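You operate a simulated robot arm through the tools that you are given. There is no shell and no other tool. Be economical: measure what you need, move in short steps, check, and stop when the job is done.

You run a simulated robot arm. Do the job below in one go: nothing can be reset, and whatever is moved stays where it is left.

Task
Tighten both nuts of the test rig with the blue spanner.
Fine: rig lever to in first; spanner back where it lay.

Only the result counts: the job must be done as asked and must still hold three seconds after the hand-in. Knocking over, shifting, dropping, spilling or breaking anything else fails it.

Robot
A 7-joint arm with a two-finger parallel gripper, fixed in place. Base frame: the origin is at the foot of the arm, x ahead of it, y to its left, z up; the work surface is at about z = 880. Readings come in mm, rad, newtons and seconds.
With the tool pointing down near the work surface it reaches from about 340 to 740 mm from the base axis. Its first joint turns from -2.496 to 2.496 rad. Payload 3 kg.
The tool frame sits at the grasp point between the pads (the TCP): z along the fingers, y along the line on which they close. The tips reach 30 mm beyond it. The gripper opens to 94 mm. The fingers are 28 mm wide and 10 mm thick; the gripper's body (50 by 96 mm) begins 55 mm behind the TCP.
Orientation is told as [roll, pitch, yaw] about the base's x, y, z axes, in that order, counted from this pose: with the fingers straight down and closing along the base's y, the tool's x points along the base's -x, its y along +y and its z along -z.

Tools
- The arm moves only by the tool send_rows. Its argument "deltas" is a list that holds one entry, the list of rows, each a list of 7 numbers: the shift along the tool's x, y, z in mm, then the turn, a rotation vector about the tool's x, y, z in rad, then the gripper command, from -1 (fully open) to 1 (shut), values between in proportion. In form: [[[x, y, z, ax, ay, az, gripper], ...]]. A call has 1 to 12 rows; each row shifts and turns the commanded pose from where the row before left it, along the tool's axes as they then stand. A row lasts 0.2 s, in which the tool goes at most 50 mm and 0.15 rad; a call with a longer step from one row to the next is refused whole, and so is a gripper value outside its range. A pose out of reach is approached as far as the arm can. The call stops where the force on the tool passes 90 N (or 10 N more than at its start, if that is more) or the arm is blocked; 0.2 s more then pass. Each finger travels about 45 mm/s and halts on what it meets, pressing with about 25 N; the grip force reading is that of the motor and also rises with nothing between the fingers. The clock runs only during rows and for 0.2 s after the last one: add rows that do not move to give the fingers time. The reply holds the time, the measured pose of the TCP, the force on the tool along the base axes, the opening and the grip force, in the units named above and with some noise, with the torque about the TCP (base axes, N m) and any sound that the robot's microphone picked up.
- Cameras (640 x 400 px; columns grow to the right, rows downward): "scene" is fixed at [220.3, 650.8, 1639.8]; the picture's right is [-0.94, -0.34, 0.00], its down [-0.16, 0.45, -0.88] and it looks along [0.30, -0.83, -0.47] (base axes); focal length 361 px, centre (320, 200). "wrist" rides on the gripper at [76, 14, -102] in the tool frame; the picture's right is [-0.18, 0.98, 0.00], its down [-0.75, -0.14, -0.64] and it looks along [-0.63, -0.12, 0.77] (tool axes); focal length 243 px, centre (320, 200). There is no depth. A picture from a camera that has moved, and an enlarged one, comes with that camera's place and axes in the base frame and with its lens.
- get_image(camera): a new picture of that camera. No time passes.
- move_column(by): slides the trunk up (or, below 0, down) by that many mm; the arm rides with it, the base frame stays. It gives what a move gives, with no picture.
- zoom(camera, box): a new picture of the part [left, top, right, bottom] of that camera's present view, enlarged. No time passes.
- finish_job(): hands the job in; it is judged then, once.

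Go step by step. Nothing tells you positions but the pictures and the camera data: compare them with the known pose of the tool, close in by small moves and look again before you grip or let go. The budget is 120 turns and 64 pictures, counting those below and the enlarged ones. Unless the task says otherwise, let go and move clear before handing in, and close with one line.

The tools are called after "Emit:" as a command line: name --argument value ..., lists and objects as JSON in quotes. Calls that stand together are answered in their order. send_rows: Moves the arm, as the interface text tells. Its arguments: {"type":"object","properties":{"deltas":{"type":"array","items":{"type":"array","items":{"type":"array","items":{"type":"number"}}}}},"required":["deltas"]} The other tools are called the same way: move_column (by) slides the trunk up or down; get_image (camera) takes a picture; zoom (camera, box) takes an enlarged picture of a part of a camera's view; finish_job () hands the job in.

At the start:

```text
time: 0.0
ee_pos: [490.8, -144.6, 1263.0]
tool_rot: [0.0, 0.002, -0.001]
force: [0.9, 0.3, -0.4]
wrist_torque: [-0.01, 0.01, 0.03]
width: 93.7
gripper_force: 0.1
trunk travel left (down, up): [-250.0, 140.0]
```

scene: 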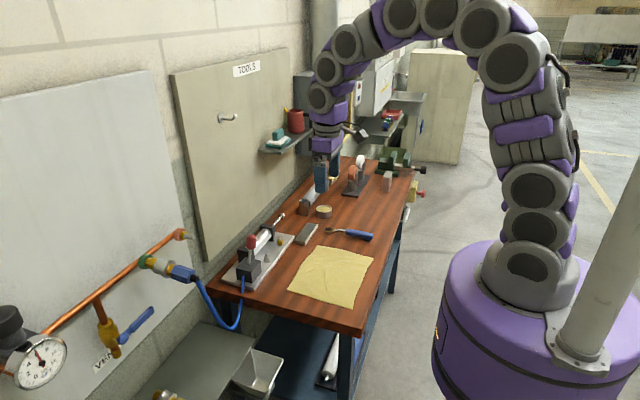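
wrist: 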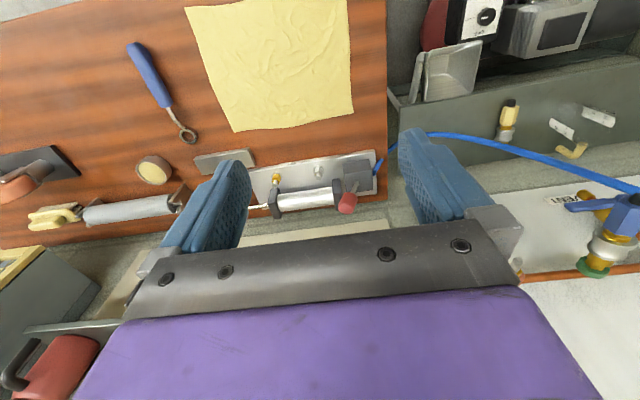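

I see a bench with a blue-handled ring spanner, a test rig (base plate with cylinder, red-knobbed lever or block, nuts), and a cloth. I'll zoom in to understand the rig first.

Emit:
zoom --camera "scene" --box '[215, 195, 335, 295]'

Emit:
zoom --camera "wrist" --box '[180, 120, 400, 257]'

Emit:
zoom --camera "scene" --box '[290, 140, 440, 260]'

```text
4.00 times, centred on (275, 245) of scene
camera zoom: at [220.3, 650.8, 1639.8], right [-0.94, -0.34, 0.0], down [-0.16, 0.45, -0.88], along [0.3, -0.83, -0.47], focal length 1444 px, centre (500, 20)
```

zoom: 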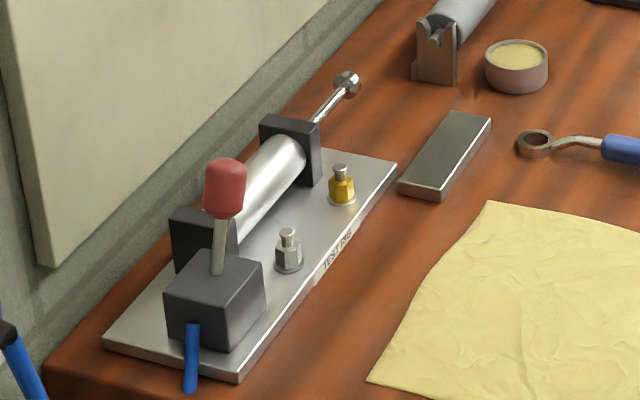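

```text
2.91 times, centred on (290, 188) of wrist
camera zoom: at [414.6, -130.6, 1366.2], right [0.18, 0.98, 0.0], down [0.75, -0.14, 0.64], along [0.63, -0.12, -0.77], focal length 706 px, centre (407, 234)
```

zoom: 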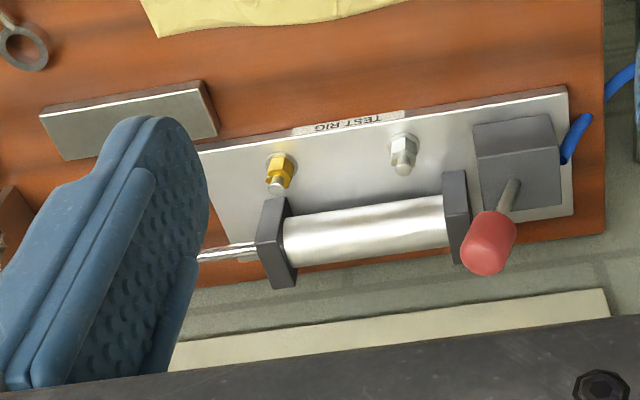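

```text
3.33 times, centred on (365, 200) of scene
camera zoom: at [220.3, 650.8, 1639.8], right [-0.94, -0.34, 0.0], down [-0.16, 0.45, -0.88], along [0.3, -0.83, -0.47], focal length 1203 px, centre (170, 200)
```

zoom: 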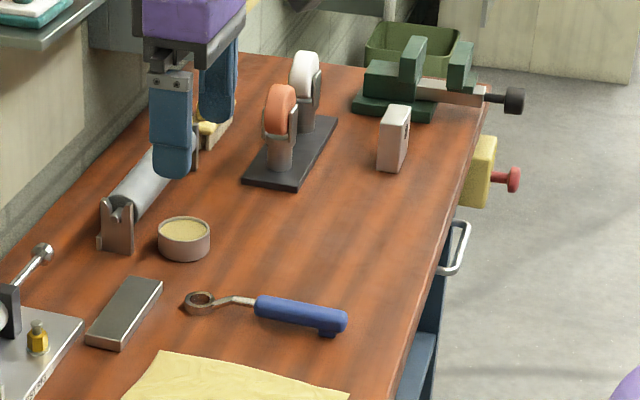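

The spanner lies along x with its ring near (586,-450). The nuts are near (713,-196) and (713,-296), and the lever block is near y -110. I'll move closer to the rig to read the lever markings.

Emit:
send_rows --deltas '[[[-10, 0, 30, 0, 0, 0, -1], [-15, 0, 40, 0, 0, 0, -1], [-15, 0, 40, 0, 0, 0, -1], [0, 0, 0, 0, 0, 0, -1]]]'

Emit:
get_image --camera "wrist"

```text
time: 1.0
ee_pos: [527.4, -143.0, 1152.3]
tool_rot: [0.002, -0.002, 0.0]
force: [-0.2, -0.1, 0.6]
wrist_torque: [0.0, -0.01, 0.04]
width: 94.1
gripper_force: 0.1
trunk travel left (down, up): [-250.0, 140.0]
```

```text
58 pictures are left
camera wrist: at [452.0, -129.4, 1256.1], right [0.18, 0.98, 0.0], down [0.75, -0.14, 0.64], along [0.63, -0.12, -0.77], focal length 243 px, centre (320, 200)
```

wrist: 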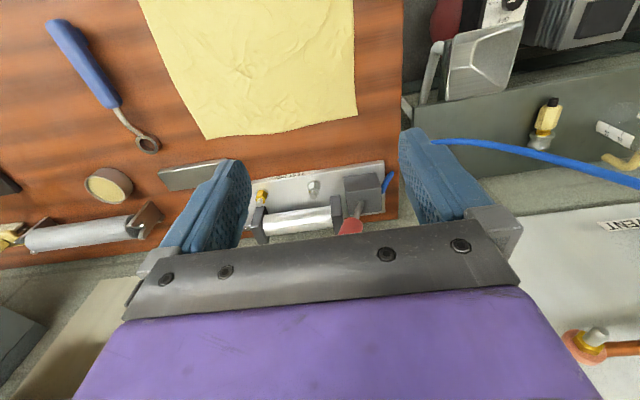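

The rig is visible between the fingers. I'll zoom in on the lever block.

Emit:
zoom --camera "wrist" --box '[240, 155, 400, 255]'

Emit:
zoom --camera "scene" --box '[225, 225, 289, 265]'

Emit:
zoom --camera "scene" --box '[300, 210, 396, 270]'

```text
4.00 times, centred on (320, 205) of wrist
camera zoom: at [452.0, -129.4, 1256.1], right [0.18, 0.98, 0.0], down [0.75, -0.14, 0.64], along [0.63, -0.12, -0.77], focal length 970 px, centre (320, 180)
```

zoom: 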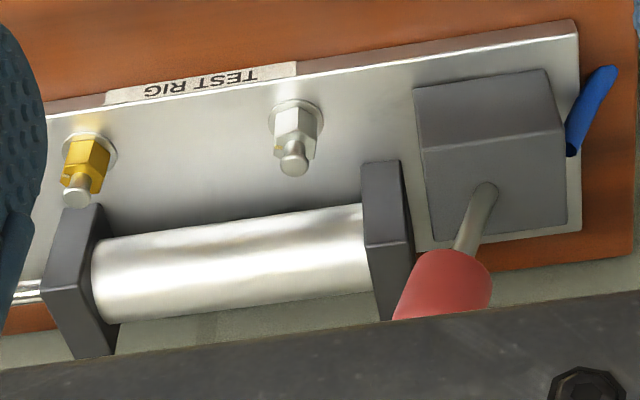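

```text
10.00 times, centred on (257, 245) of scene
camera zoom: at [220.3, 650.8, 1639.8], right [-0.94, -0.34, 0.0], down [-0.16, 0.45, -0.88], along [0.3, -0.83, -0.47], focal length 3609 px, centre (950, -250)
```

zoom: 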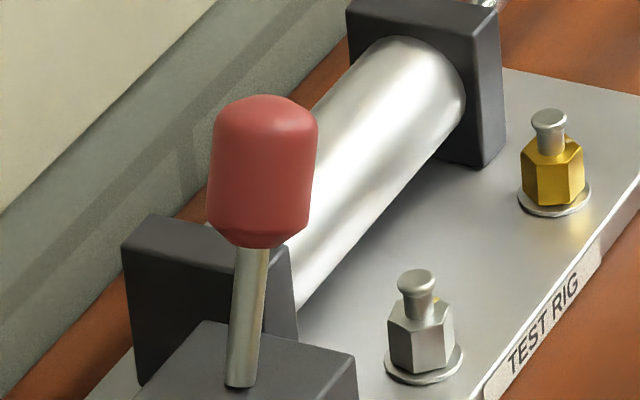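

```text
6.67 times, centred on (348, 240) of scene
camera zoom: at [220.3, 650.8, 1639.8], right [-0.94, -0.34, 0.0], down [-0.16, 0.45, -0.88], along [0.3, -0.83, -0.47], focal length 2406 px, centre (133, -67)
```

zoom: 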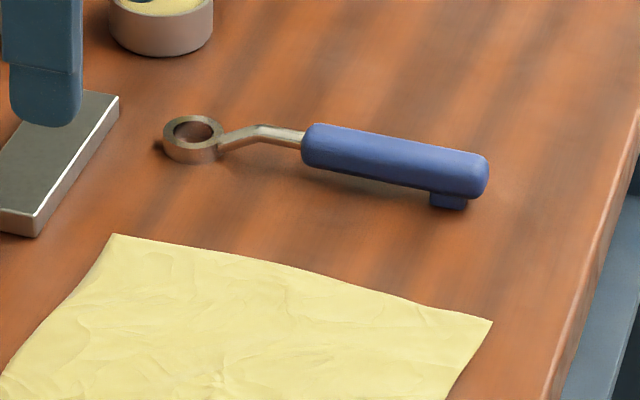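

The lever pivots at about (729,-110,942) and its knob is at about (728,-135,1007), so it leans to -y, the way the rod extends ("out"). I'll close the fingers and come in beside the knob on its -y side.

Emit:
send_rows --deltas '[[[0, -15, 0, 0, 0, 0, 1], [-40, -15, 0, 0, 0, 0, 1], [-40, -15, 0, 0, 0, 0, 1], [-40, 0, 10, 0, 0, 0, 1], [-40, 0, 20, 0, 0, 0, 1], [-30, 0, 30, 0, 0, 0, 1], [0, 0, 0, 0, 0, 0, 1]]]'

Emit:
zoom --camera "scene" --box '[215, 185, 311, 245]'

Emit:
get_image --camera "wrist"

```text
time: 2.6
ee_pos: [716.1, -188.0, 1097.0]
tool_rot: [0.001, -0.001, 0.0]
force: [0.2, -0.5, -0.2]
wrist_torque: [0.01, 0.04, -0.01]
width: 0.0
gripper_force: 24.7
trunk travel left (down, up): [-250.0, 140.0]
```

```text
6.67 times, centred on (263, 215) of scene
camera zoom: at [220.3, 650.8, 1639.8], right [-0.94, -0.34, 0.0], down [-0.16, 0.45, -0.88], along [0.3, -0.83, -0.47], focal length 2406 px, centre (700, 100)
```

zoom: 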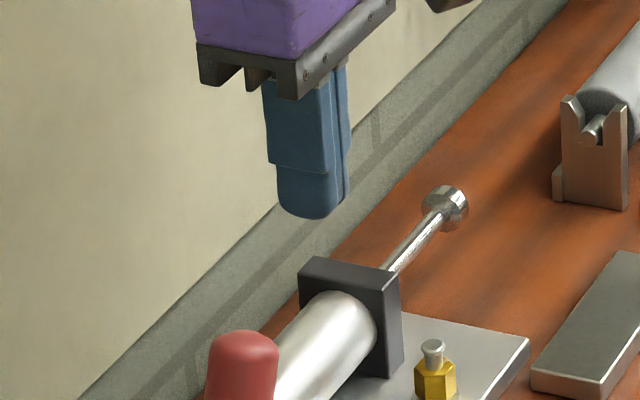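

```text
53 pictures are left
camera wrist: at [640.7, -173.9, 1198.3], right [0.18, 0.98, 0.0], down [0.75, -0.14, 0.64], along [0.63, -0.12, -0.77], focal length 243 px, centre (320, 200)
```

wrist: 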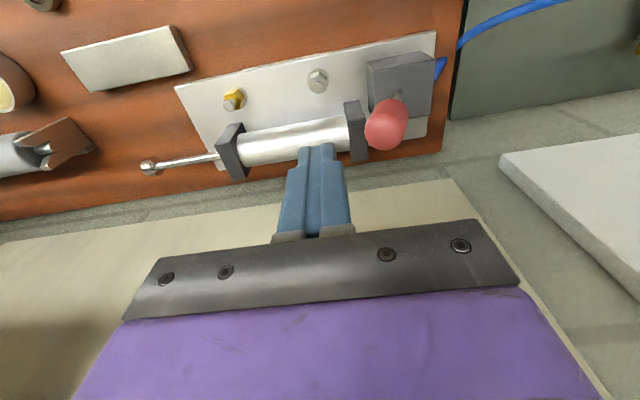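

This view confirms the knob at about (729,-136,1007), with the cylinder below it and further back. I'll lower beside the knob and push +y in small steps.

Emit:
send_rows --deltas '[[[-6, 0, 40, 0, 0, 0, 1], [0, 0, 35, 0, 0, 0, 1], [0, 10, 0, 0, 0, 0, 1], [0, 10, 0, 0, 0, 0, 1], [0, 10, 0, 0, 0, 0, 1], [0, 10, 0, 0, 0, 0, 1], [0, 8, 0, 0, 0, 0, 1], [0, 8, 0, 0, 0, 0, 1]]]'

Emit:
get_image --camera "wrist"

```text
time: 4.4
ee_pos: [722.4, -131.2, 1031.1]
tool_rot: [-0.003, -0.019, 0.001]
force: [11.2, -11.8, 84.6]
wrist_torque: [1.14, -0.61, -0.26]
width: 0.0
gripper_force: 25.4
trunk travel left (down, up): [-250.0, 140.0]
```

```text
52 pictures are left
camera wrist: at [645.0, -117.1, 1132.0], right [0.18, 0.98, 0.0], down [0.74, -0.14, 0.66], along [0.65, -0.12, -0.75], focal length 243 px, centre (320, 200)
```

wrist: 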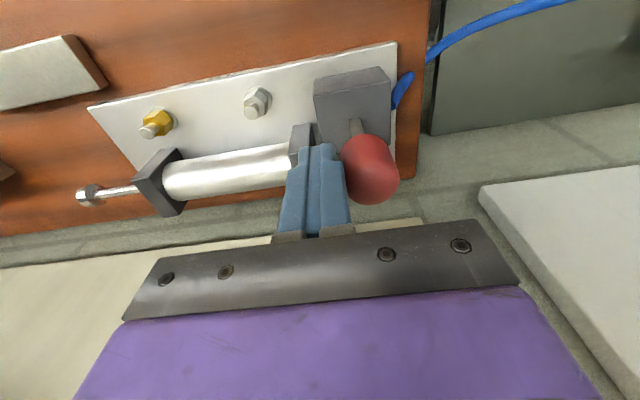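

The knob has moved to about y -102, but there is an upward force of 85 N. I'll check the contact from the scene camera.

Emit:
zoom --camera "scene" --box '[215, 215, 295, 265]'

```text
8.00 times, centred on (255, 240) of scene
camera zoom: at [220.3, 650.8, 1639.8], right [-0.94, -0.34, 0.0], down [-0.16, 0.45, -0.88], along [0.3, -0.83, -0.47], focal length 2887 px, centre (840, -120)
```

zoom: 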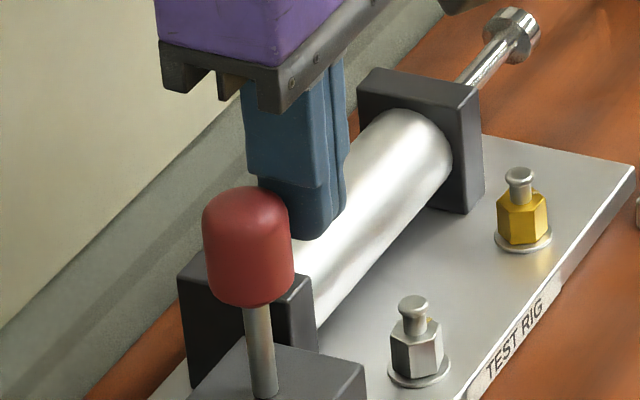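

The lever is now about upright. I'll lift 10 mm to see whether the vertical force goes away.

Emit:
send_rows --deltas '[[[0, 0, -10, 0, 0, 0, 1], [0, 0, 0, 0, 0, 0, 1]]]'

```text
time: 5.0
ee_pos: [721.8, -135.5, 1030.5]
tool_rot: [0.003, -0.002, 0.0]
force: [10.5, -9.2, 50.1]
wrist_torque: [0.68, -0.5, -0.2]
width: 0.0
gripper_force: 24.8
trunk travel left (down, up): [-250.0, 140.0]
```

Emit:
send_rows --deltas '[[[0, 0, -8, 0, 0, 0, 1], [0, 0, 0, 0, 0, 0, 1]]]'

Emit:
zoom --camera "wrist" --box '[240, 100, 432, 220]'

```text
time: 5.6
ee_pos: [722.7, -132.2, 1032.0]
tool_rot: [0.003, 0.009, 0.002]
force: [0.1, 0.6, 0.3]
wrist_torque: [-0.01, -0.02, 0.03]
width: 0.2
gripper_force: 25.1
trunk travel left (down, up): [-250.0, 140.0]
```

```text
3.33 times, centred on (336, 160) of wrist
camera zoom: at [649.1, -117.1, 1135.2], right [0.18, 0.98, 0.0], down [0.76, -0.14, 0.64], along [0.62, -0.12, -0.77], focal length 809 px, centre (267, 333)
```

zoom: 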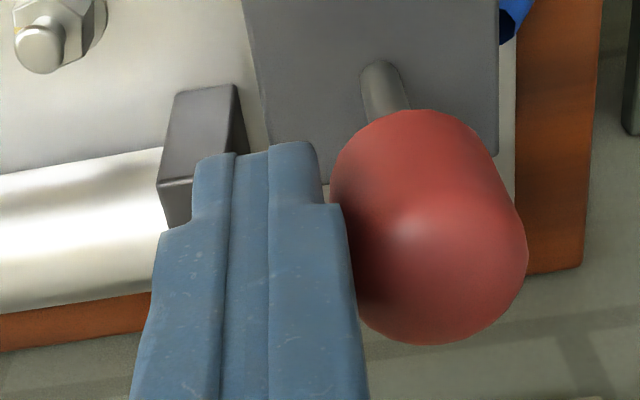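

There is no force now. The lever is about upright (knob y about -103, base about -107), so I'll keep pushing +y slightly higher.

Emit:
send_rows --deltas '[[[0, 4, -4, 0, 0, 0, 1], [0, 6, 0, 0, 0, 0, 1], [0, 6, 0, 0, 0, 0, 1], [0, 6, 0, 0, 0, 0, 1], [0, 5, 0, 0, 0, 0, 1]]]'

Emit:
zoom --camera "wrist" --box '[80, 60, 432, 280]'

```text
time: 6.8
ee_pos: [725.6, -107.2, 1041.2]
tool_rot: [0.001, 0.0, 0.003]
force: [-0.2, -0.5, -0.3]
wrist_torque: [0.0, -0.02, 0.03]
width: 0.0
gripper_force: 25.4
trunk travel left (down, up): [-250.0, 140.0]
```

```text
1.82 times, centred on (256, 170) of wrist
camera zoom: at [649.6, -92.2, 1143.6], right [0.18, 0.98, 0.0], down [0.75, -0.14, 0.64], along [0.63, -0.12, -0.77], focal length 441 px, centre (436, 254)
```

zoom: 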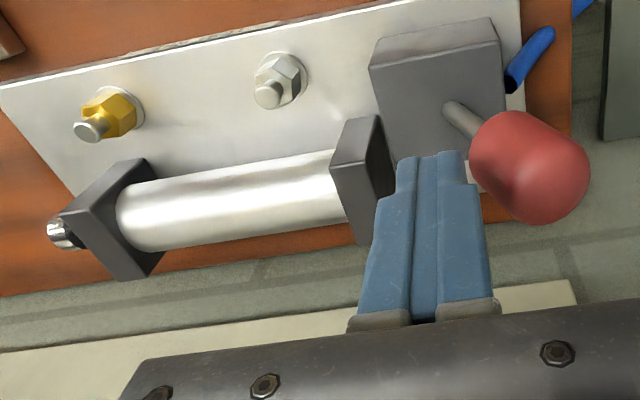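

The rod has retracted and the lever is latched on the +y side, so it is at "in". Next I'll lift off and travel over the spanner.

Emit:
send_rows --deltas '[[[0, -3, -20, 0, 0, 0, 1], [0, 0, -40, 0, 0, 0, 1], [20, -40, -20, 0, 0, 0, -1], [30, -38, 0, 0, 0, 0, -1], [30, -38, 0, 0, 0, 0, -1], [30, -38, 0, 0, 0, 0, -1], [30, -38, 0, 0, 0, 0, -1], [30, -38, 0, 0, 0, 0, -1], [30, -38, 0, 0, 0, 0, -1], [30, -38, 0, 0, 0, 0, -1], [28, -38, 0, 0, 0, 0, -1], [0, 0, 0, 0, 0, 0, -1]]]'

Emit:
get_image --camera "wrist"

Emit:
zoom --camera "scene" --box '[225, 205, 321, 265]'

```text
time: 9.4
ee_pos: [468.6, -451.9, 1119.8]
tool_rot: [-0.001, 0.001, 0.001]
force: [-0.2, 0.3, -0.5]
wrist_torque: [0.02, 0.0, -0.01]
width: 93.8
gripper_force: 0.1
trunk travel left (down, up): [-250.0, 140.0]
```

```text
48 pictures are left
camera wrist: at [392.6, -436.5, 1222.7], right [0.18, 0.98, 0.0], down [0.75, -0.14, 0.64], along [0.63, -0.12, -0.77], focal length 243 px, centre (320, 200)
```

wrist: 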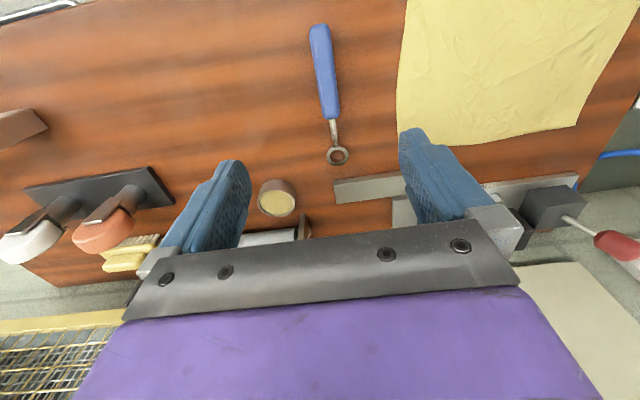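

```text
6.67 times, centred on (273, 235) of scene
camera zoom: at [220.3, 650.8, 1639.8], right [-0.94, -0.34, 0.0], down [-0.16, 0.45, -0.88], along [0.3, -0.83, -0.47], focal length 2406 px, centre (633, -33)
```

zoom: 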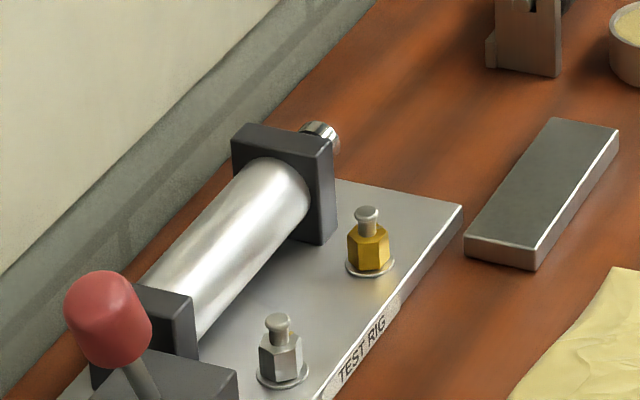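

The rod is in. The spanner lies nearly along x, with its ring at about (582,-446) and its handle from about x 418 to 514. I'll zoom in for an exact measure.

Emit:
zoom --camera "wrist" --box '[200, 10, 456, 170]'

Emit:
zoom --camera "scene" --box '[316, 218, 380, 258]'

```text
2.50 times, centred on (328, 90) of wrist
camera zoom: at [392.6, -436.5, 1222.7], right [0.18, 0.98, 0.0], down [0.75, -0.14, 0.64], along [0.63, -0.12, -0.77], focal length 606 px, centre (300, 475)
```

zoom: 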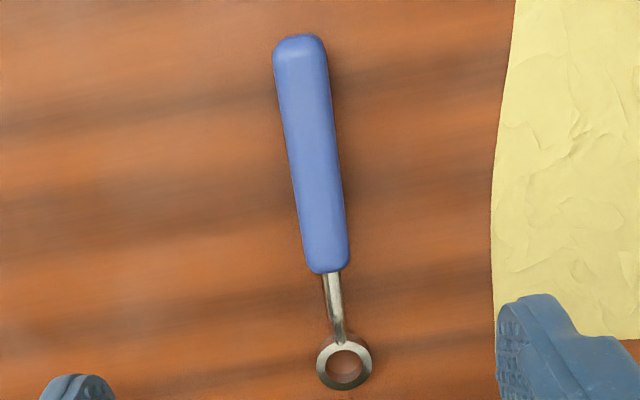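

```text
10.00 times, centred on (348, 238) of scene
camera zoom: at [220.3, 650.8, 1639.8], right [-0.94, -0.34, 0.0], down [-0.16, 0.45, -0.88], along [0.3, -0.83, -0.47], focal length 3609 px, centre (40, -180)
```

zoom: 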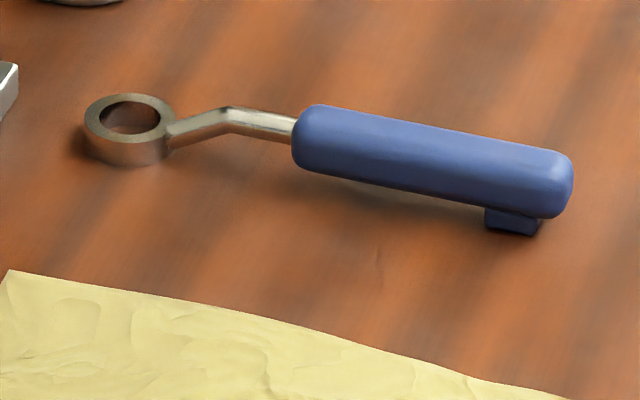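

The ring is about 35 mm across outside, and the handle is 22 mm wide and centred on y about -444. I'll descend over the handle at x about 463, with a yaw of -0.015.

Emit:
send_rows --deltas '[[[3, 4, 45, 0, 0, 0.015, -1], [3, 4, 45, 0, 0, 0, -1], [0, 0, 45, 0, 0, 0, -1], [0, 0, 40, 0, 0, 0, -1], [0, 0, 10, 0, 0, 0, -1], [0, 0, 0, 0, 0, 0, -1]]]'

Emit:
get_image --camera "wrist"

Emit:
zoom --camera "scene" --box '[300, 205, 396, 265]'

```text
time: 10.8
ee_pos: [461.1, -446.6, 934.4]
tool_rot: [-0.002, 0.0, -0.015]
force: [-0.1, -0.6, -0.2]
wrist_torque: [0.03, 0.01, -0.02]
width: 94.0
gripper_force: 0.0
trunk travel left (down, up): [-250.0, 140.0]
```

```text
44 pictures are left
camera wrist: at [385.6, -430.6, 1036.7], right [0.2, 0.98, 0.0], down [0.75, -0.15, 0.64], along [0.63, -0.13, -0.77], focal length 243 px, centre (320, 200)
```

wrist: 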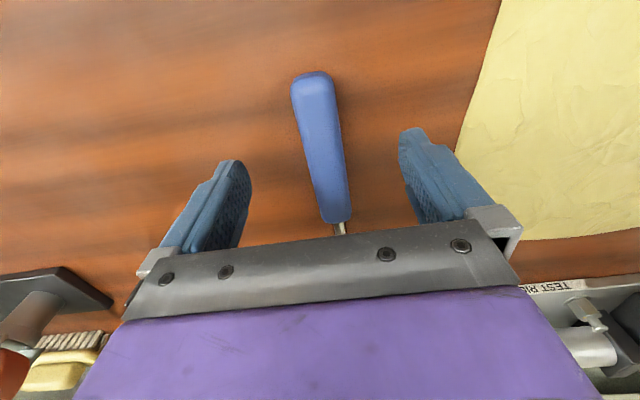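

```text
6.67 times, centred on (348, 235) of scene
camera zoom: at [220.3, 650.8, 1639.8], right [-0.94, -0.34, 0.0], down [-0.16, 0.45, -0.88], along [0.3, -0.83, -0.47], focal length 2406 px, centre (133, -33)
```

zoom: 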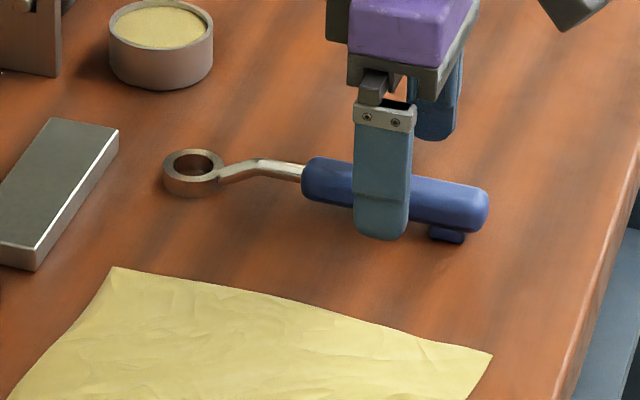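

The handle sits between the fingers, slightly to +y of centre. I'll lower to about z 917 and close.

Emit:
send_rows --deltas '[[[0, 2.5, 10, 0, 0, 0, -1], [0, 0, 7, 0, 0, 0, -1], [0, 0, 0, 0, 0, 0, -1]]]'

Emit:
send_rows --deltas '[[[0, 0, 0, 0, 0, 0, -0.2], [0, 0, 0, 0, 0, 0, -0.2], [0, 0, 0, 0, 0, 0, -0.35], [0, 0, 0, 0, 0, 0, -0.35], [0, 0, 0, 0, 0, 0, 0], [0, 0, 0, 0, 0, 0, 0.3], [0, 0, 0, 0, 0, 0, 1], [0, 0, 0, 0, 0, 0, 1]]]'

Emit:
zoom --camera "scene" --box '[300, 205, 396, 265]'

```text
time: 11.6
ee_pos: [461.0, -444.2, 917.3]
tool_rot: [-0.001, 0.0, -0.015]
force: [0.9, -0.2, 0.0]
wrist_torque: [-0.04, -0.03, -0.01]
width: 94.1
gripper_force: 0.2
trunk travel left (down, up): [-250.0, 140.0]
```

```text
time: 13.4
ee_pos: [461.9, -443.8, 918.6]
tool_rot: [-0.001, 0.0, -0.013]
force: [1.4, -0.3, 0.3]
wrist_torque: [-0.06, 0.01, 0.08]
width: 23.4
gripper_force: 24.8
trunk travel left (down, up): [-250.0, 140.0]
```

```text
6.67 times, centred on (348, 235) of scene
camera zoom: at [220.3, 650.8, 1639.8], right [-0.94, -0.34, 0.0], down [-0.16, 0.45, -0.88], along [0.3, -0.83, -0.47], focal length 2406 px, centre (133, -33)
```

zoom: 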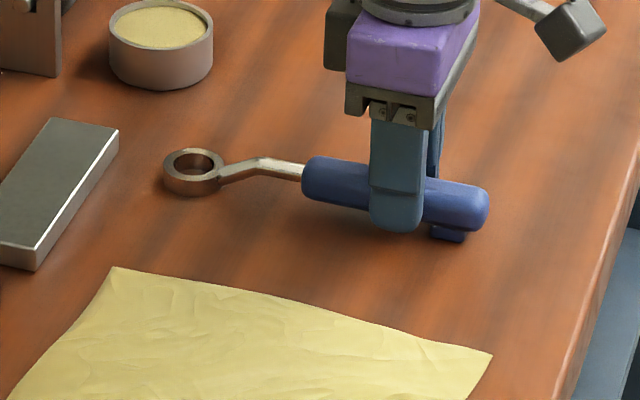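

The grip holds at width 23.4 and the spanner didn't move, so the pose to return to is TCP (461.5,-444,918). I'll lift and carry it to hover over the silver nut.

Emit:
send_rows --deltas '[[[0, 0, -15, 0, 0, 0, 1], [0, 0, -30, 0, 0, 0, 1], [0, 0, -35, 0, 0, 0, 1], [-15, 30, -10, 0, 0, 0, 1], [-20, 40, 0, 0, 0, 0, 1], [-20, 40, 0, 0, 0, 0, 1], [-20, 40, 0, 0, 0, -0.013, 1], [-20, 40, 0, 0, 0, 0, 1], [-20, 40, 0, 0, 0, 0, 1], [-14, 25, 0, 0, 0, 0, 1], [0, 0, 0, 0, 0, 0, 1], [0, 0, 0, 0, 0, 0, 1]]]'

Emit:
zoom --camera "scene" --box '[230, 185, 358, 265]'

Emit:
get_image --camera "wrist"

```text
time: 16.0
ee_pos: [591.6, -190.6, 1008.1]
tool_rot: [0.002, -0.001, -0.003]
force: [-0.2, 0.5, -1.5]
wrist_torque: [0.05, 0.04, 0.01]
width: 23.6
gripper_force: 24.7
trunk travel left (down, up): [-250.0, 140.0]
```

```text
5.00 times, centred on (294, 225) of scene
camera zoom: at [220.3, 650.8, 1639.8], right [-0.94, -0.34, 0.0], down [-0.16, 0.45, -0.88], along [0.3, -0.83, -0.47], focal length 1804 px, centre (450, 75)
```

zoom: 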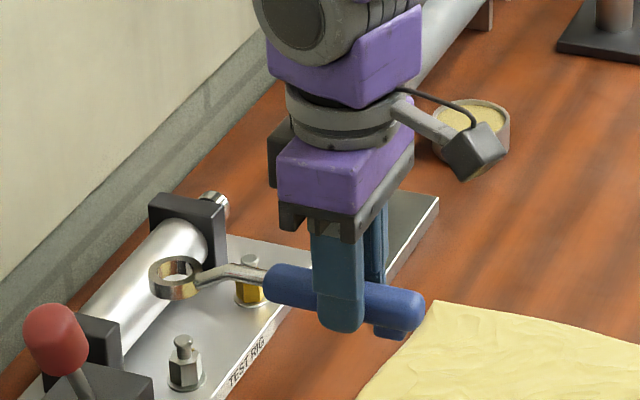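

```text
40 pictures are left
camera wrist: at [516.5, -176.3, 1110.2], right [0.19, 0.98, 0.0], down [0.75, -0.14, 0.64], along [0.63, -0.12, -0.77], focal length 243 px, centre (320, 200)
```

wrist: 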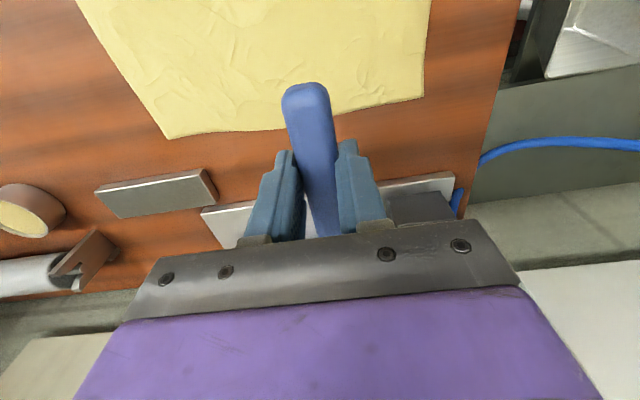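

The ring appears right above the silver nut to within 1–2 mm, so the nut is at about (710,-190). I'll lower part-way and check with a tight zoom.

Emit:
send_rows --deltas '[[[1, 0, 15, 0, 0, 0, 1], [0, 0, 15, 0, 0, 0, 1], [0, 0, 0, 0, 0, 0, 1], [0, 0, 0, 0, 0, 0, 1]]]'

Emit:
zoom --camera "scene" --box '[248, 230, 312, 270]'

```text
time: 17.0
ee_pos: [590.2, -190.1, 976.5]
tool_rot: [-0.001, 0.0, -0.004]
force: [-0.1, 0.1, -1.1]
wrist_torque: [0.01, 0.02, 0.03]
width: 23.7
gripper_force: 25.3
trunk travel left (down, up): [-250.0, 140.0]
```

```text
10.00 times, centred on (280, 250) of scene
camera zoom: at [220.3, 650.8, 1639.8], right [-0.94, -0.34, 0.0], down [-0.16, 0.45, -0.88], along [0.3, -0.83, -0.47], focal length 3609 px, centre (720, -300)
```

zoom: 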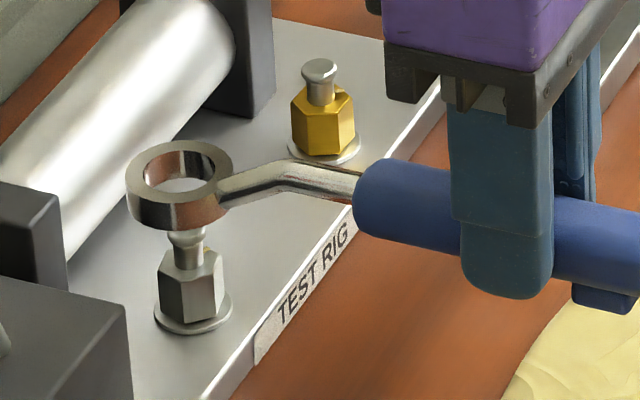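

The alignment looks right. I'll lower another 14 mm so the stud enters the ring, then look.

Emit:
send_rows --deltas '[[[0, 0, 5, 0, 0, 0, 1], [0, 0, 5, 0, 0, 0, 1], [0, 0, 4, 0, 0, 0, 1], [0, 0, 0, 0, 0, 0, 1]]]'

Emit:
zoom --camera "scene" --box '[248, 230, 312, 270]'

```text
time: 18.0
ee_pos: [591.3, -190.6, 964.1]
tool_rot: [0.002, 0.0, -0.003]
force: [0.1, 0.0, -1.5]
wrist_torque: [0.0, 0.02, -0.02]
width: 23.5
gripper_force: 24.7
trunk travel left (down, up): [-250.0, 140.0]
```

```text
10.00 times, centred on (280, 250) of scene
camera zoom: at [220.3, 650.8, 1639.8], right [-0.94, -0.34, 0.0], down [-0.16, 0.45, -0.88], along [0.3, -0.83, -0.47], focal length 3609 px, centre (720, -300)
```

zoom: 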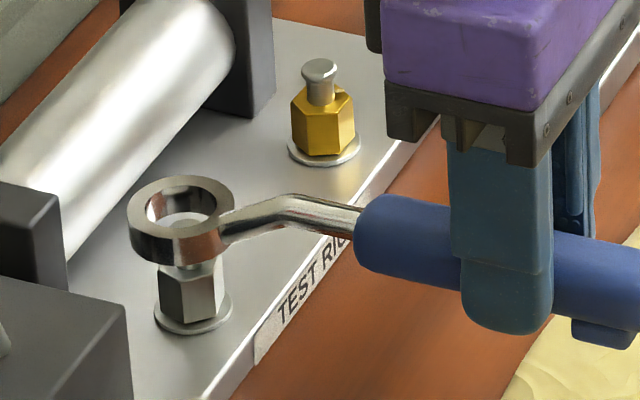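

The stud appears to be entering the ring. I'll continue down gently.

Emit:
send_rows --deltas '[[[0, 0, 4, 0, 0, 0, 1], [0, 0, 4, 0, 0, 0, 1], [0, 0, 0, 0, 0, 0, 1]]]'

Emit:
zoom --camera "scene" --box '[256, 237, 288, 257]'

```text
time: 18.8
ee_pos: [590.8, -190.6, 957.4]
tool_rot: [0.001, 0.001, -0.001]
force: [-0.2, -0.1, -1.4]
wrist_torque: [0.0, 0.01, 0.01]
width: 23.5
gripper_force: 25.1
trunk travel left (down, up): [-250.0, 140.0]
```

```text
16.00 times, centred on (272, 247) of scene
camera zoom: at [220.3, 650.8, 1639.8], right [-0.94, -0.34, 0.0], down [-0.16, 0.45, -0.88], along [0.3, -0.83, -0.47], focal length 5774 px, centre (1088, -552)
```

zoom: 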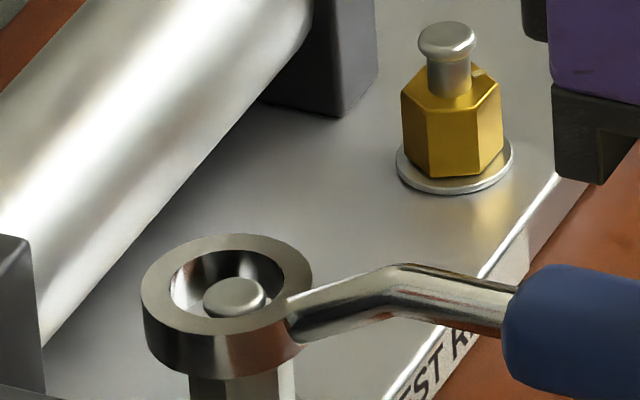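

The stud is inside the ring, but the ring sits about 1.5 mm too far to +x. I'll correct that and lower onto the nut.

Emit:
send_rows --deltas '[[[1.5, -0.4, 0, 0, 0, 0, 1], [0, 0, 3, 0, 0, 0, 1], [0, 0, 3, 0, 0, 0, 1], [0, 0, 3, 0, 0, 0, 1], [0, 0, 0, 0, 0, 0, 1]]]'

Emit:
zoom --camera "scene" --box '[256, 237, 288, 257]'

```text
time: 20.0
ee_pos: [590.0, -190.8, 946.2]
tool_rot: [0.003, 0.003, -0.001]
force: [-2.9, 3.0, -2.3]
wrist_torque: [0.1, 0.36, 0.39]
width: 23.6
gripper_force: 24.9
trunk travel left (down, up): [-250.0, 140.0]
```

```text
16.00 times, centred on (272, 247) of scene
camera zoom: at [220.3, 650.8, 1639.8], right [-0.94, -0.34, 0.0], down [-0.16, 0.45, -0.88], along [0.3, -0.83, -0.47], focal length 5774 px, centre (1088, -552)
```

zoom: 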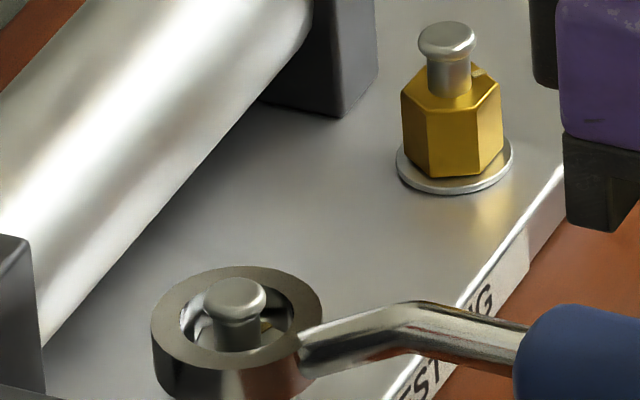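

The ring is settling around the nut with small side forces. I'll ease it +y and -x and continue down.

Emit:
send_rows --deltas '[[[0.6, 1, 0, 0, 0, 0, 1], [0, 0.5, 3, 0, 0, 0, 1], [0, 0, 3, 0, 0, 0, 1], [0, 0, 0, 0, 0, 0, 1]]]'

Emit:
zoom --camera "scene" --box '[256, 241, 288, 261]'

```text
time: 21.0
ee_pos: [589.4, -188.1, 943.0]
tool_rot: [0.001, 0.0, -0.002]
force: [0.0, -1.4, 0.5]
wrist_torque: [-0.04, -0.18, -0.14]
width: 23.3
gripper_force: 24.3
trunk travel left (down, up): [-250.0, 140.0]
```

```text
16.00 times, centred on (272, 251) of scene
camera zoom: at [220.3, 650.8, 1639.8], right [-0.94, -0.34, 0.0], down [-0.16, 0.45, -0.88], along [0.3, -0.83, -0.47], focal length 5774 px, centre (1088, -616)
```

zoom: 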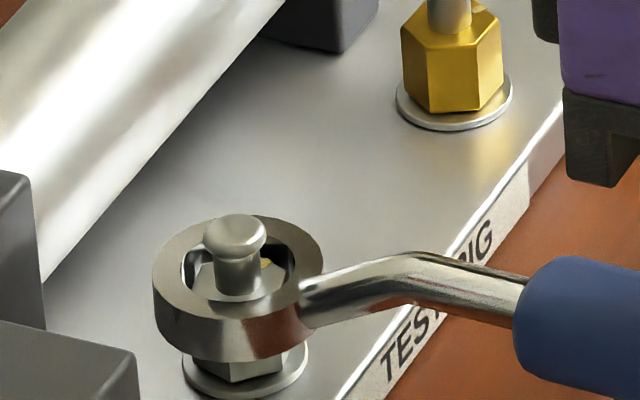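

The nut is well inside the ring. I'll seat it a bit deeper before turning.

Emit:
send_rows --deltas '[[[0, 0, 3, 0, 0, 0, 1], [0, -0.5, 3, 0, 0, 0, 1], [0, 0, 0, 0, 0, 0, 1]]]'

Emit:
zoom --camera "scene" --box '[256, 241, 288, 261]'

```text
time: 21.8
ee_pos: [589.4, -189.7, 935.1]
tool_rot: [0.0, 0.0, -0.001]
force: [0.4, 1.2, 0.5]
wrist_torque: [0.06, -0.14, 0.18]
width: 23.5
gripper_force: 24.8
trunk travel left (down, up): [-250.0, 140.0]
```

```text
16.00 times, centred on (272, 251) of scene
camera zoom: at [220.3, 650.8, 1639.8], right [-0.94, -0.34, 0.0], down [-0.16, 0.45, -0.88], along [0.3, -0.83, -0.47], focal length 5774 px, centre (1088, -616)
```

zoom: 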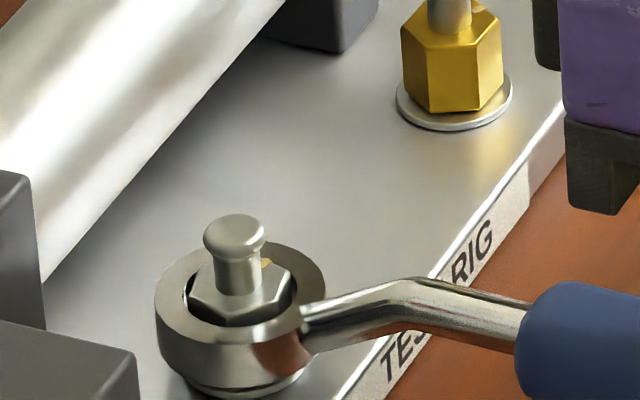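

The ring is fully seated on the silver nut. I'll turn clockwise seen from above, swinging about the nut centre with R about 119.5 mm, and watch torque and sound.

Emit:
send_rows --deltas '[[[-0.6, 11.9, 0, 0, 0, 0.1, 1], [-0.6, 11.9, 0, 0, 0, 0.1, 1], [-0.6, 11.9, 0, 0, 0, 0.1, 1], [0, 0, 0, 0, 0, 0, 1]]]'

Emit:
zoom --camera "scene" --box '[256, 241, 288, 261]'

```text
time: 22.8
ee_pos: [595.6, -155.0, 937.1]
tool_rot: [-0.001, 0.001, -0.302]
force: [-1.9, 4.1, -0.5]
wrist_torque: [0.11, 0.07, 0.32]
width: 23.8
gripper_force: 25.4
trunk travel left (down, up): [-250.0, 140.0]
```

```text
16.00 times, centred on (272, 251) of scene
camera zoom: at [220.3, 650.8, 1639.8], right [-0.94, -0.34, 0.0], down [-0.16, 0.45, -0.88], along [0.3, -0.83, -0.47], focal length 5774 px, centre (1088, -616)
```

zoom: 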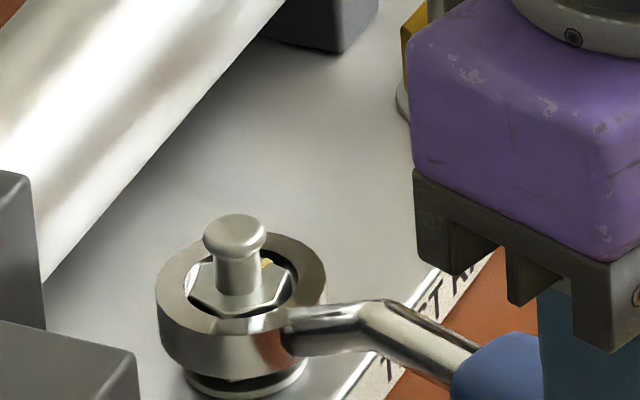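

Emit:
zoom --camera "scene" --box '[262, 250, 274, 258]'

```text
16.00 times, centred on (268, 254) of scene
camera zoom: at [220.3, 650.8, 1639.8], right [-0.94, -0.34, 0.0], down [-0.16, 0.45, -0.88], along [0.3, -0.83, -0.47], focal length 5774 px, centre (1152, -664)
```

zoom: 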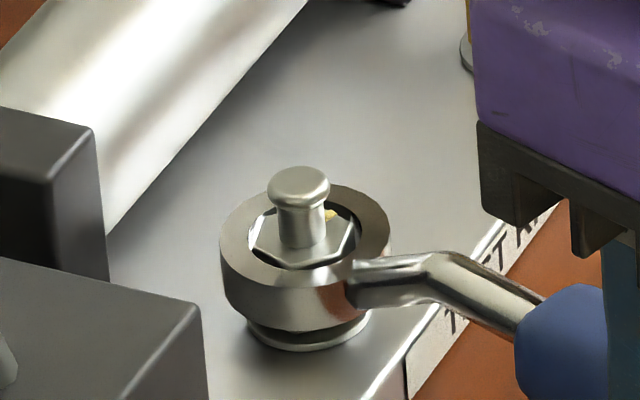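

The nut's yellow mark seems unmoved so far, which may just be slack. I'll turn on further and compare the mark.

Emit:
send_rows --deltas '[[[-0.6, 11.9, 0, 0, 0, 0.1, 1], [-0.6, 11.9, 0, 0, 0, 0.1, 1], [-0.6, 11.9, 0, 0, 0, 0.1, 1], [0, 0, 0, 0, 0, 0, 1]]]'

Emit:
zoom --camera "scene" --box '[262, 250, 274, 258]'

```text
time: 23.8
ee_pos: [610.8, -121.0, 936.8]
tool_rot: [0.001, 0.0, -0.602]
force: [-1.7, 2.4, -2.5]
wrist_torque: [0.16, 0.06, 0.21]
width: 23.7
gripper_force: 25.0
trunk travel left (down, up): [-250.0, 140.0]
```

```text
16.00 times, centred on (268, 254) of scene
camera zoom: at [220.3, 650.8, 1639.8], right [-0.94, -0.34, 0.0], down [-0.16, 0.45, -0.88], along [0.3, -0.83, -0.47], focal length 5774 px, centre (1152, -664)
```

zoom: 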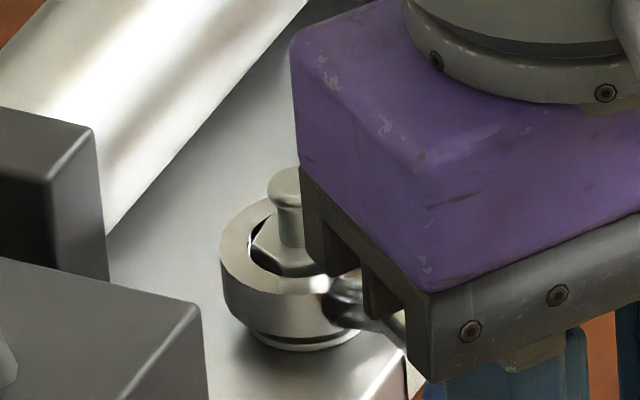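

The nut's left corner has moved, so it is now turning easily. I'll continue.

Emit:
send_rows --deltas '[[[-0.6, 11.9, 0, 0, 0, 0.1, 1], [-0.6, 11.9, 0, 0, 0, 0.1, 1], [-0.6, 11.9, 0, 0, 0, 0.1, 1], [0, 0, 0, 0, 0, 0, 1]]]'

Emit:
zoom --camera "scene" --box '[250, 240, 282, 260]'

```text
time: 24.8
ee_pos: [633.2, -95.1, 934.4]
tool_rot: [0.0, -0.002, -0.903]
force: [7.2, 2.8, 0.9]
wrist_torque: [-0.16, -0.41, 0.84]
width: 24.0
gripper_force: 24.4
trunk travel left (down, up): [-250.0, 140.0]
```

```text
16.00 times, centred on (266, 250) of scene
camera zoom: at [220.3, 650.8, 1639.8], right [-0.94, -0.34, 0.0], down [-0.16, 0.45, -0.88], along [0.3, -0.83, -0.47], focal length 5774 px, centre (1184, -600)
```

zoom: 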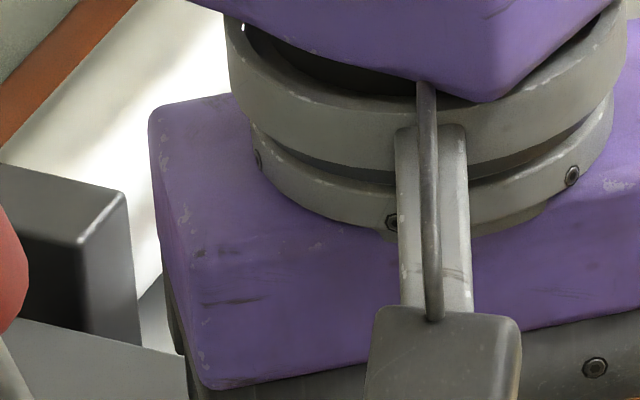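

I'm at 0.9 rad and close to the lever block. I'll lift the ring off the hex while keeping it over the stud, swing back, and look at the nut.

Emit:
send_rows --deltas '[[[0, 0, -11, 0, 0, 0, 1], [0, 0, -11, 0, 0, 0, 1], [-1.3, -17.8, 0, 0, 0, -0.15, 1], [-1.3, -17.8, 0, 0, 0, -0.15, 1], [-1.3, -17.8, 0, 0, 0, -0.15, 1], [-1.3, -17.8, 0, 0, 0, -0.15, 1], [-1.3, -17.8, 0, 0, 0, -0.15, 1], [-1.3, -17.8, 0, 0, 0, -0.15, 1], [0, 0, 0, 0, 0, 0, 1]]]'

Emit:
zoom --camera "scene" --box '[256, 241, 288, 261]'

```text
time: 26.8
ee_pos: [590.1, -191.2, 957.1]
tool_rot: [0.002, 0.001, 0.001]
force: [0.6, -0.1, -0.7]
wrist_torque: [-0.01, 0.01, -0.03]
width: 23.3
gripper_force: 25.5
trunk travel left (down, up): [-250.0, 140.0]
```

```text
16.00 times, centred on (272, 251) of scene
camera zoom: at [220.3, 650.8, 1639.8], right [-0.94, -0.34, 0.0], down [-0.16, 0.45, -0.88], along [0.3, -0.83, -0.47], focal length 5774 px, centre (1088, -616)
```

zoom: 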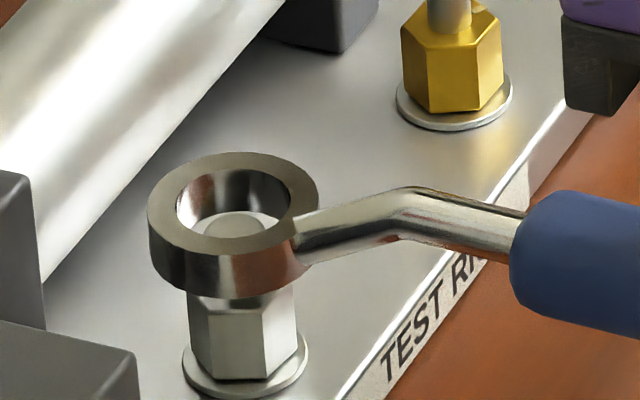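

The nut has clearly rotated. I'll swing back to about -0.7 rad, reseat, and take a longer stroke to feel the end torque.

Emit:
send_rows --deltas '[[[-1.3, -17.8, 0, 0, 0, -0.15, 1], [-1.3, -17.8, 0, 0, 0, -0.15, 1], [-1.3, -17.8, 0, 0, 0, -0.15, 1], [-1.3, -17.8, 0, 0, 0, -0.15, 1], [0, 0, 4, 0, 0, 0, 1], [0, 0, 5, 0, 0, 0, 1], [0, 0, 4, 0, 0, 0, 1], [0, 0, 0, 0, 0, 0, 1]]]'

Emit:
zoom --camera "scene" --box '[256, 241, 288, 261]'

```text
time: 28.6
ee_pos: [610.3, -257.7, 944.3]
tool_rot: [0.0, -0.001, 0.597]
force: [-0.7, -4.9, -2.4]
wrist_torque: [-0.27, 0.17, -0.44]
width: 23.5
gripper_force: 25.0
trunk travel left (down, up): [-250.0, 140.0]
```

```text
16.00 times, centred on (272, 251) of scene
camera zoom: at [220.3, 650.8, 1639.8], right [-0.94, -0.34, 0.0], down [-0.16, 0.45, -0.88], along [0.3, -0.83, -0.47], focal length 5774 px, centre (1088, -616)
```

zoom: 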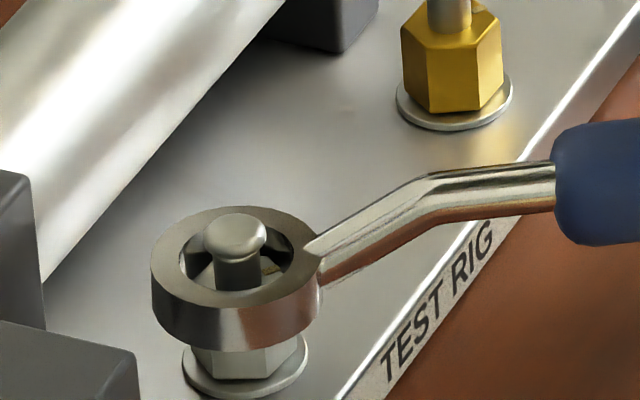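

Emit:
send_rows --deltas '[[[0, 0, 3, 0, 0, 0, 1], [0, 0, 3, 0, 0, 0, 1], [0, 0, 3, 0, 0, 0, 1], [-0.6, 11.9, 0, 0, 0, 0.1, 1], [-0.6, 11.9, 0, 0, 0, 0.1, 1], [-0.6, 11.9, 0, 0, 0, 0.1, 1], [-0.6, 11.9, 0, 0, 0, 0.1, 1], [0, 0, 0, 0, 0, 0, 1]]]'

Emit:
send_rows --deltas '[[[-0.6, 11.9, 0, 0, 0, 0.1, 1], [-0.6, 11.9, 0, 0, 0, 0.1, 1], [-0.6, 11.9, 0, 0, 0, 0.1, 1], [-0.6, 11.9, 0, 0, 0, 0.1, 1], [0, 0, 0, 0, 0, 0, 1]]]'

Emit:
zoom --camera "scene" --box '[256, 241, 288, 261]'

```text
time: 30.4
ee_pos: [592.8, -212.3, 937.9]
tool_rot: [0.0, -0.003, 0.198]
force: [-5.8, -0.2, -1.5]
wrist_torque: [0.01, 0.16, 0.07]
width: 23.4
gripper_force: 25.0
trunk travel left (down, up): [-250.0, 140.0]
```

```text
time: 31.6
ee_pos: [590.8, -164.6, 937.4]
tool_rot: [0.0, 0.0, -0.202]
force: [-0.2, 1.1, -0.3]
wrist_torque: [0.01, 0.01, 0.1]
width: 23.7
gripper_force: 24.5
trunk travel left (down, up): [-250.0, 140.0]
```

```text
16.00 times, centred on (272, 251) of scene
camera zoom: at [220.3, 650.8, 1639.8], right [-0.94, -0.34, 0.0], down [-0.16, 0.45, -0.88], along [0.3, -0.83, -0.47], focal length 5774 px, centre (1088, -616)
```

zoom: 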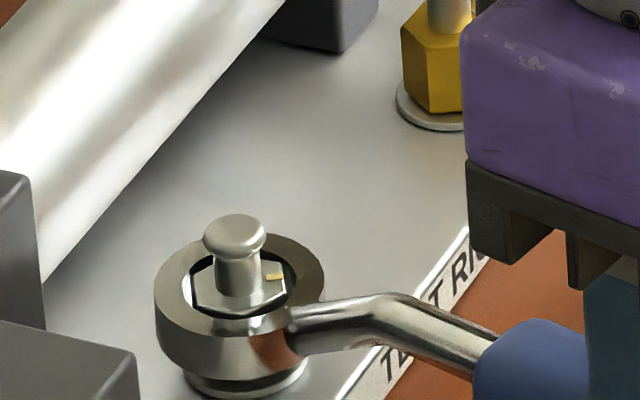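

The mark on the nut has moved clockwise and the torque is still low. I'll continue the stroke to about 0.9 rad.

Emit:
send_rows --deltas '[[[-0.6, 11.9, 0, 0, 0, 0.1, 1], [-0.6, 11.9, 0, 0, 0, 0.1, 1], [-0.6, 11.9, 0, 0, 0, 0.1, 1], [0, 0, 0, 0, 0, 0, 1]]]'

Emit:
send_rows --deltas '[[[-0.6, 11.9, 0, 0, 0, 0.1, 1], [-0.6, 11.9, 0, 0, 0, 0.1, 1], [-0.6, 11.9, 0, 0, 0, 0.1, 1], [-0.6, 11.9, 0, 0, 0, 0.1, 1], [0, 0, 0, 0, 0, 0, 1]]]'

```text
time: 32.6
ee_pos: [602.9, -131.0, 936.7]
tool_rot: [0.001, 0.001, -0.503]
force: [2.5, 1.2, 2.3]
wrist_torque: [0.0, -0.2, 0.37]
width: 23.8
gripper_force: 25.0
trunk travel left (down, up): [-250.0, 140.0]
```

```text
time: 33.8
ee_pos: [635.3, -94.3, 937.6]
tool_rot: [0.001, 0.0, -0.901]
force: [0.7, 5.6, -5.0]
wrist_torque: [0.6, 0.42, 0.44]
width: 23.7
gripper_force: 25.3
trunk travel left (down, up): [-250.0, 140.0]
```

There's still little torque. I'll re-index with a long back-swing and take another stroke.

Emit:
send_rows --deltas '[[[0, 0, -10, 0, 0, 0, 1], [0, 0, -10, 0, 0, 0, 1], [-1.3, -17.8, 0, 0, 0, -0.15, 1], [-1.3, -17.8, 0, 0, 0, -0.15, 1], [-1.3, -17.8, 0, 0, 0, -0.15, 1], [-1.3, -17.8, 0, 0, 0, -0.15, 1], [-1.3, -17.8, 0, 0, 0, -0.15, 1], [-1.3, -17.8, 0, 0, 0, -0.15, 1], [-1.3, -17.8, 0, 0, 0, -0.15, 1], [-1.3, -17.8, 0, 0, 0, -0.15, 1], [0, 0, 0, 0, 0, 0, 1]]]'

Emit:
zoom --camera "scene" --box '[256, 241, 288, 261]'

Emit:
send_rows --deltas '[[[-1.3, -17.8, 0, 0, 0, -0.15, 1], [-1.3, -17.8, 0, 0, 0, -0.15, 1], [-1.3, -17.8, 0, 0, 0, -0.15, 1], [0, 0, 4, 0, 0, 0, 1], [0, 0, 4, 0, 0, 0, 1], [0, 0, 4, 0, 0, 0, 1], [0, 0, 4, 0, 0, 0, 1], [0, 0, 4, 0, 0, 0, 1], [0, 0, 0, 0, 0, 0, 1]]]'

```text
time: 36.2
ee_pos: [596.3, -225.7, 956.4]
tool_rot: [0.0, 0.0, 0.299]
force: [18.7, 5.6, -8.3]
wrist_torque: [0.13, -0.55, -0.24]
width: 23.7
gripper_force: 24.8
trunk travel left (down, up): [-250.0, 140.0]
```

```text
16.00 times, centred on (272, 251) of scene
camera zoom: at [220.3, 650.8, 1639.8], right [-0.94, -0.34, 0.0], down [-0.16, 0.45, -0.88], along [0.3, -0.83, -0.47], focal length 5774 px, centre (1088, -616)
```

zoom: 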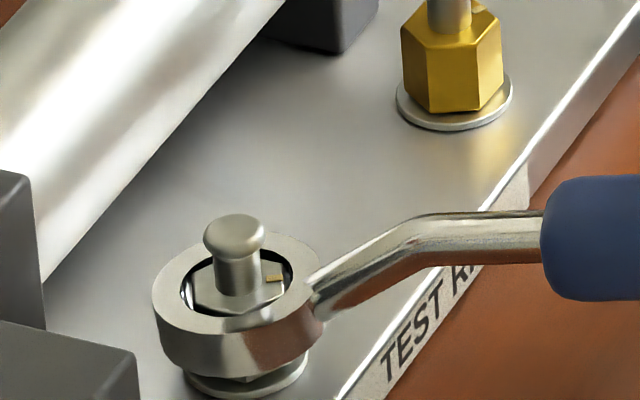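

```text
time: 38.2
ee_pos: [619.8, -271.8, 936.3]
tool_rot: [0.002, 0.0, 0.745]
force: [-1.2, -8.1, 3.6]
wrist_torque: [0.11, -0.45, -0.75]
width: 23.9
gripper_force: 25.5
trunk travel left (down, up): [-250.0, 140.0]
```

In that picture the ring was still on the nut after the lift, so it had hung up and the back-swing may have undone some turning. I'll look at the present state.

Emit:
zoom --camera "scene" --box '[256, 225, 320, 265]'

```text
10.00 times, centred on (288, 245) of scene
camera zoom: at [220.3, 650.8, 1639.8], right [-0.94, -0.34, 0.0], down [-0.16, 0.45, -0.88], along [0.3, -0.83, -0.47], focal length 3609 px, centre (640, -250)
```

zoom: 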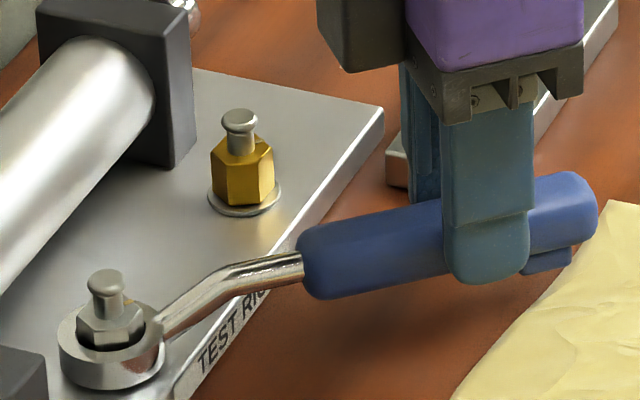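

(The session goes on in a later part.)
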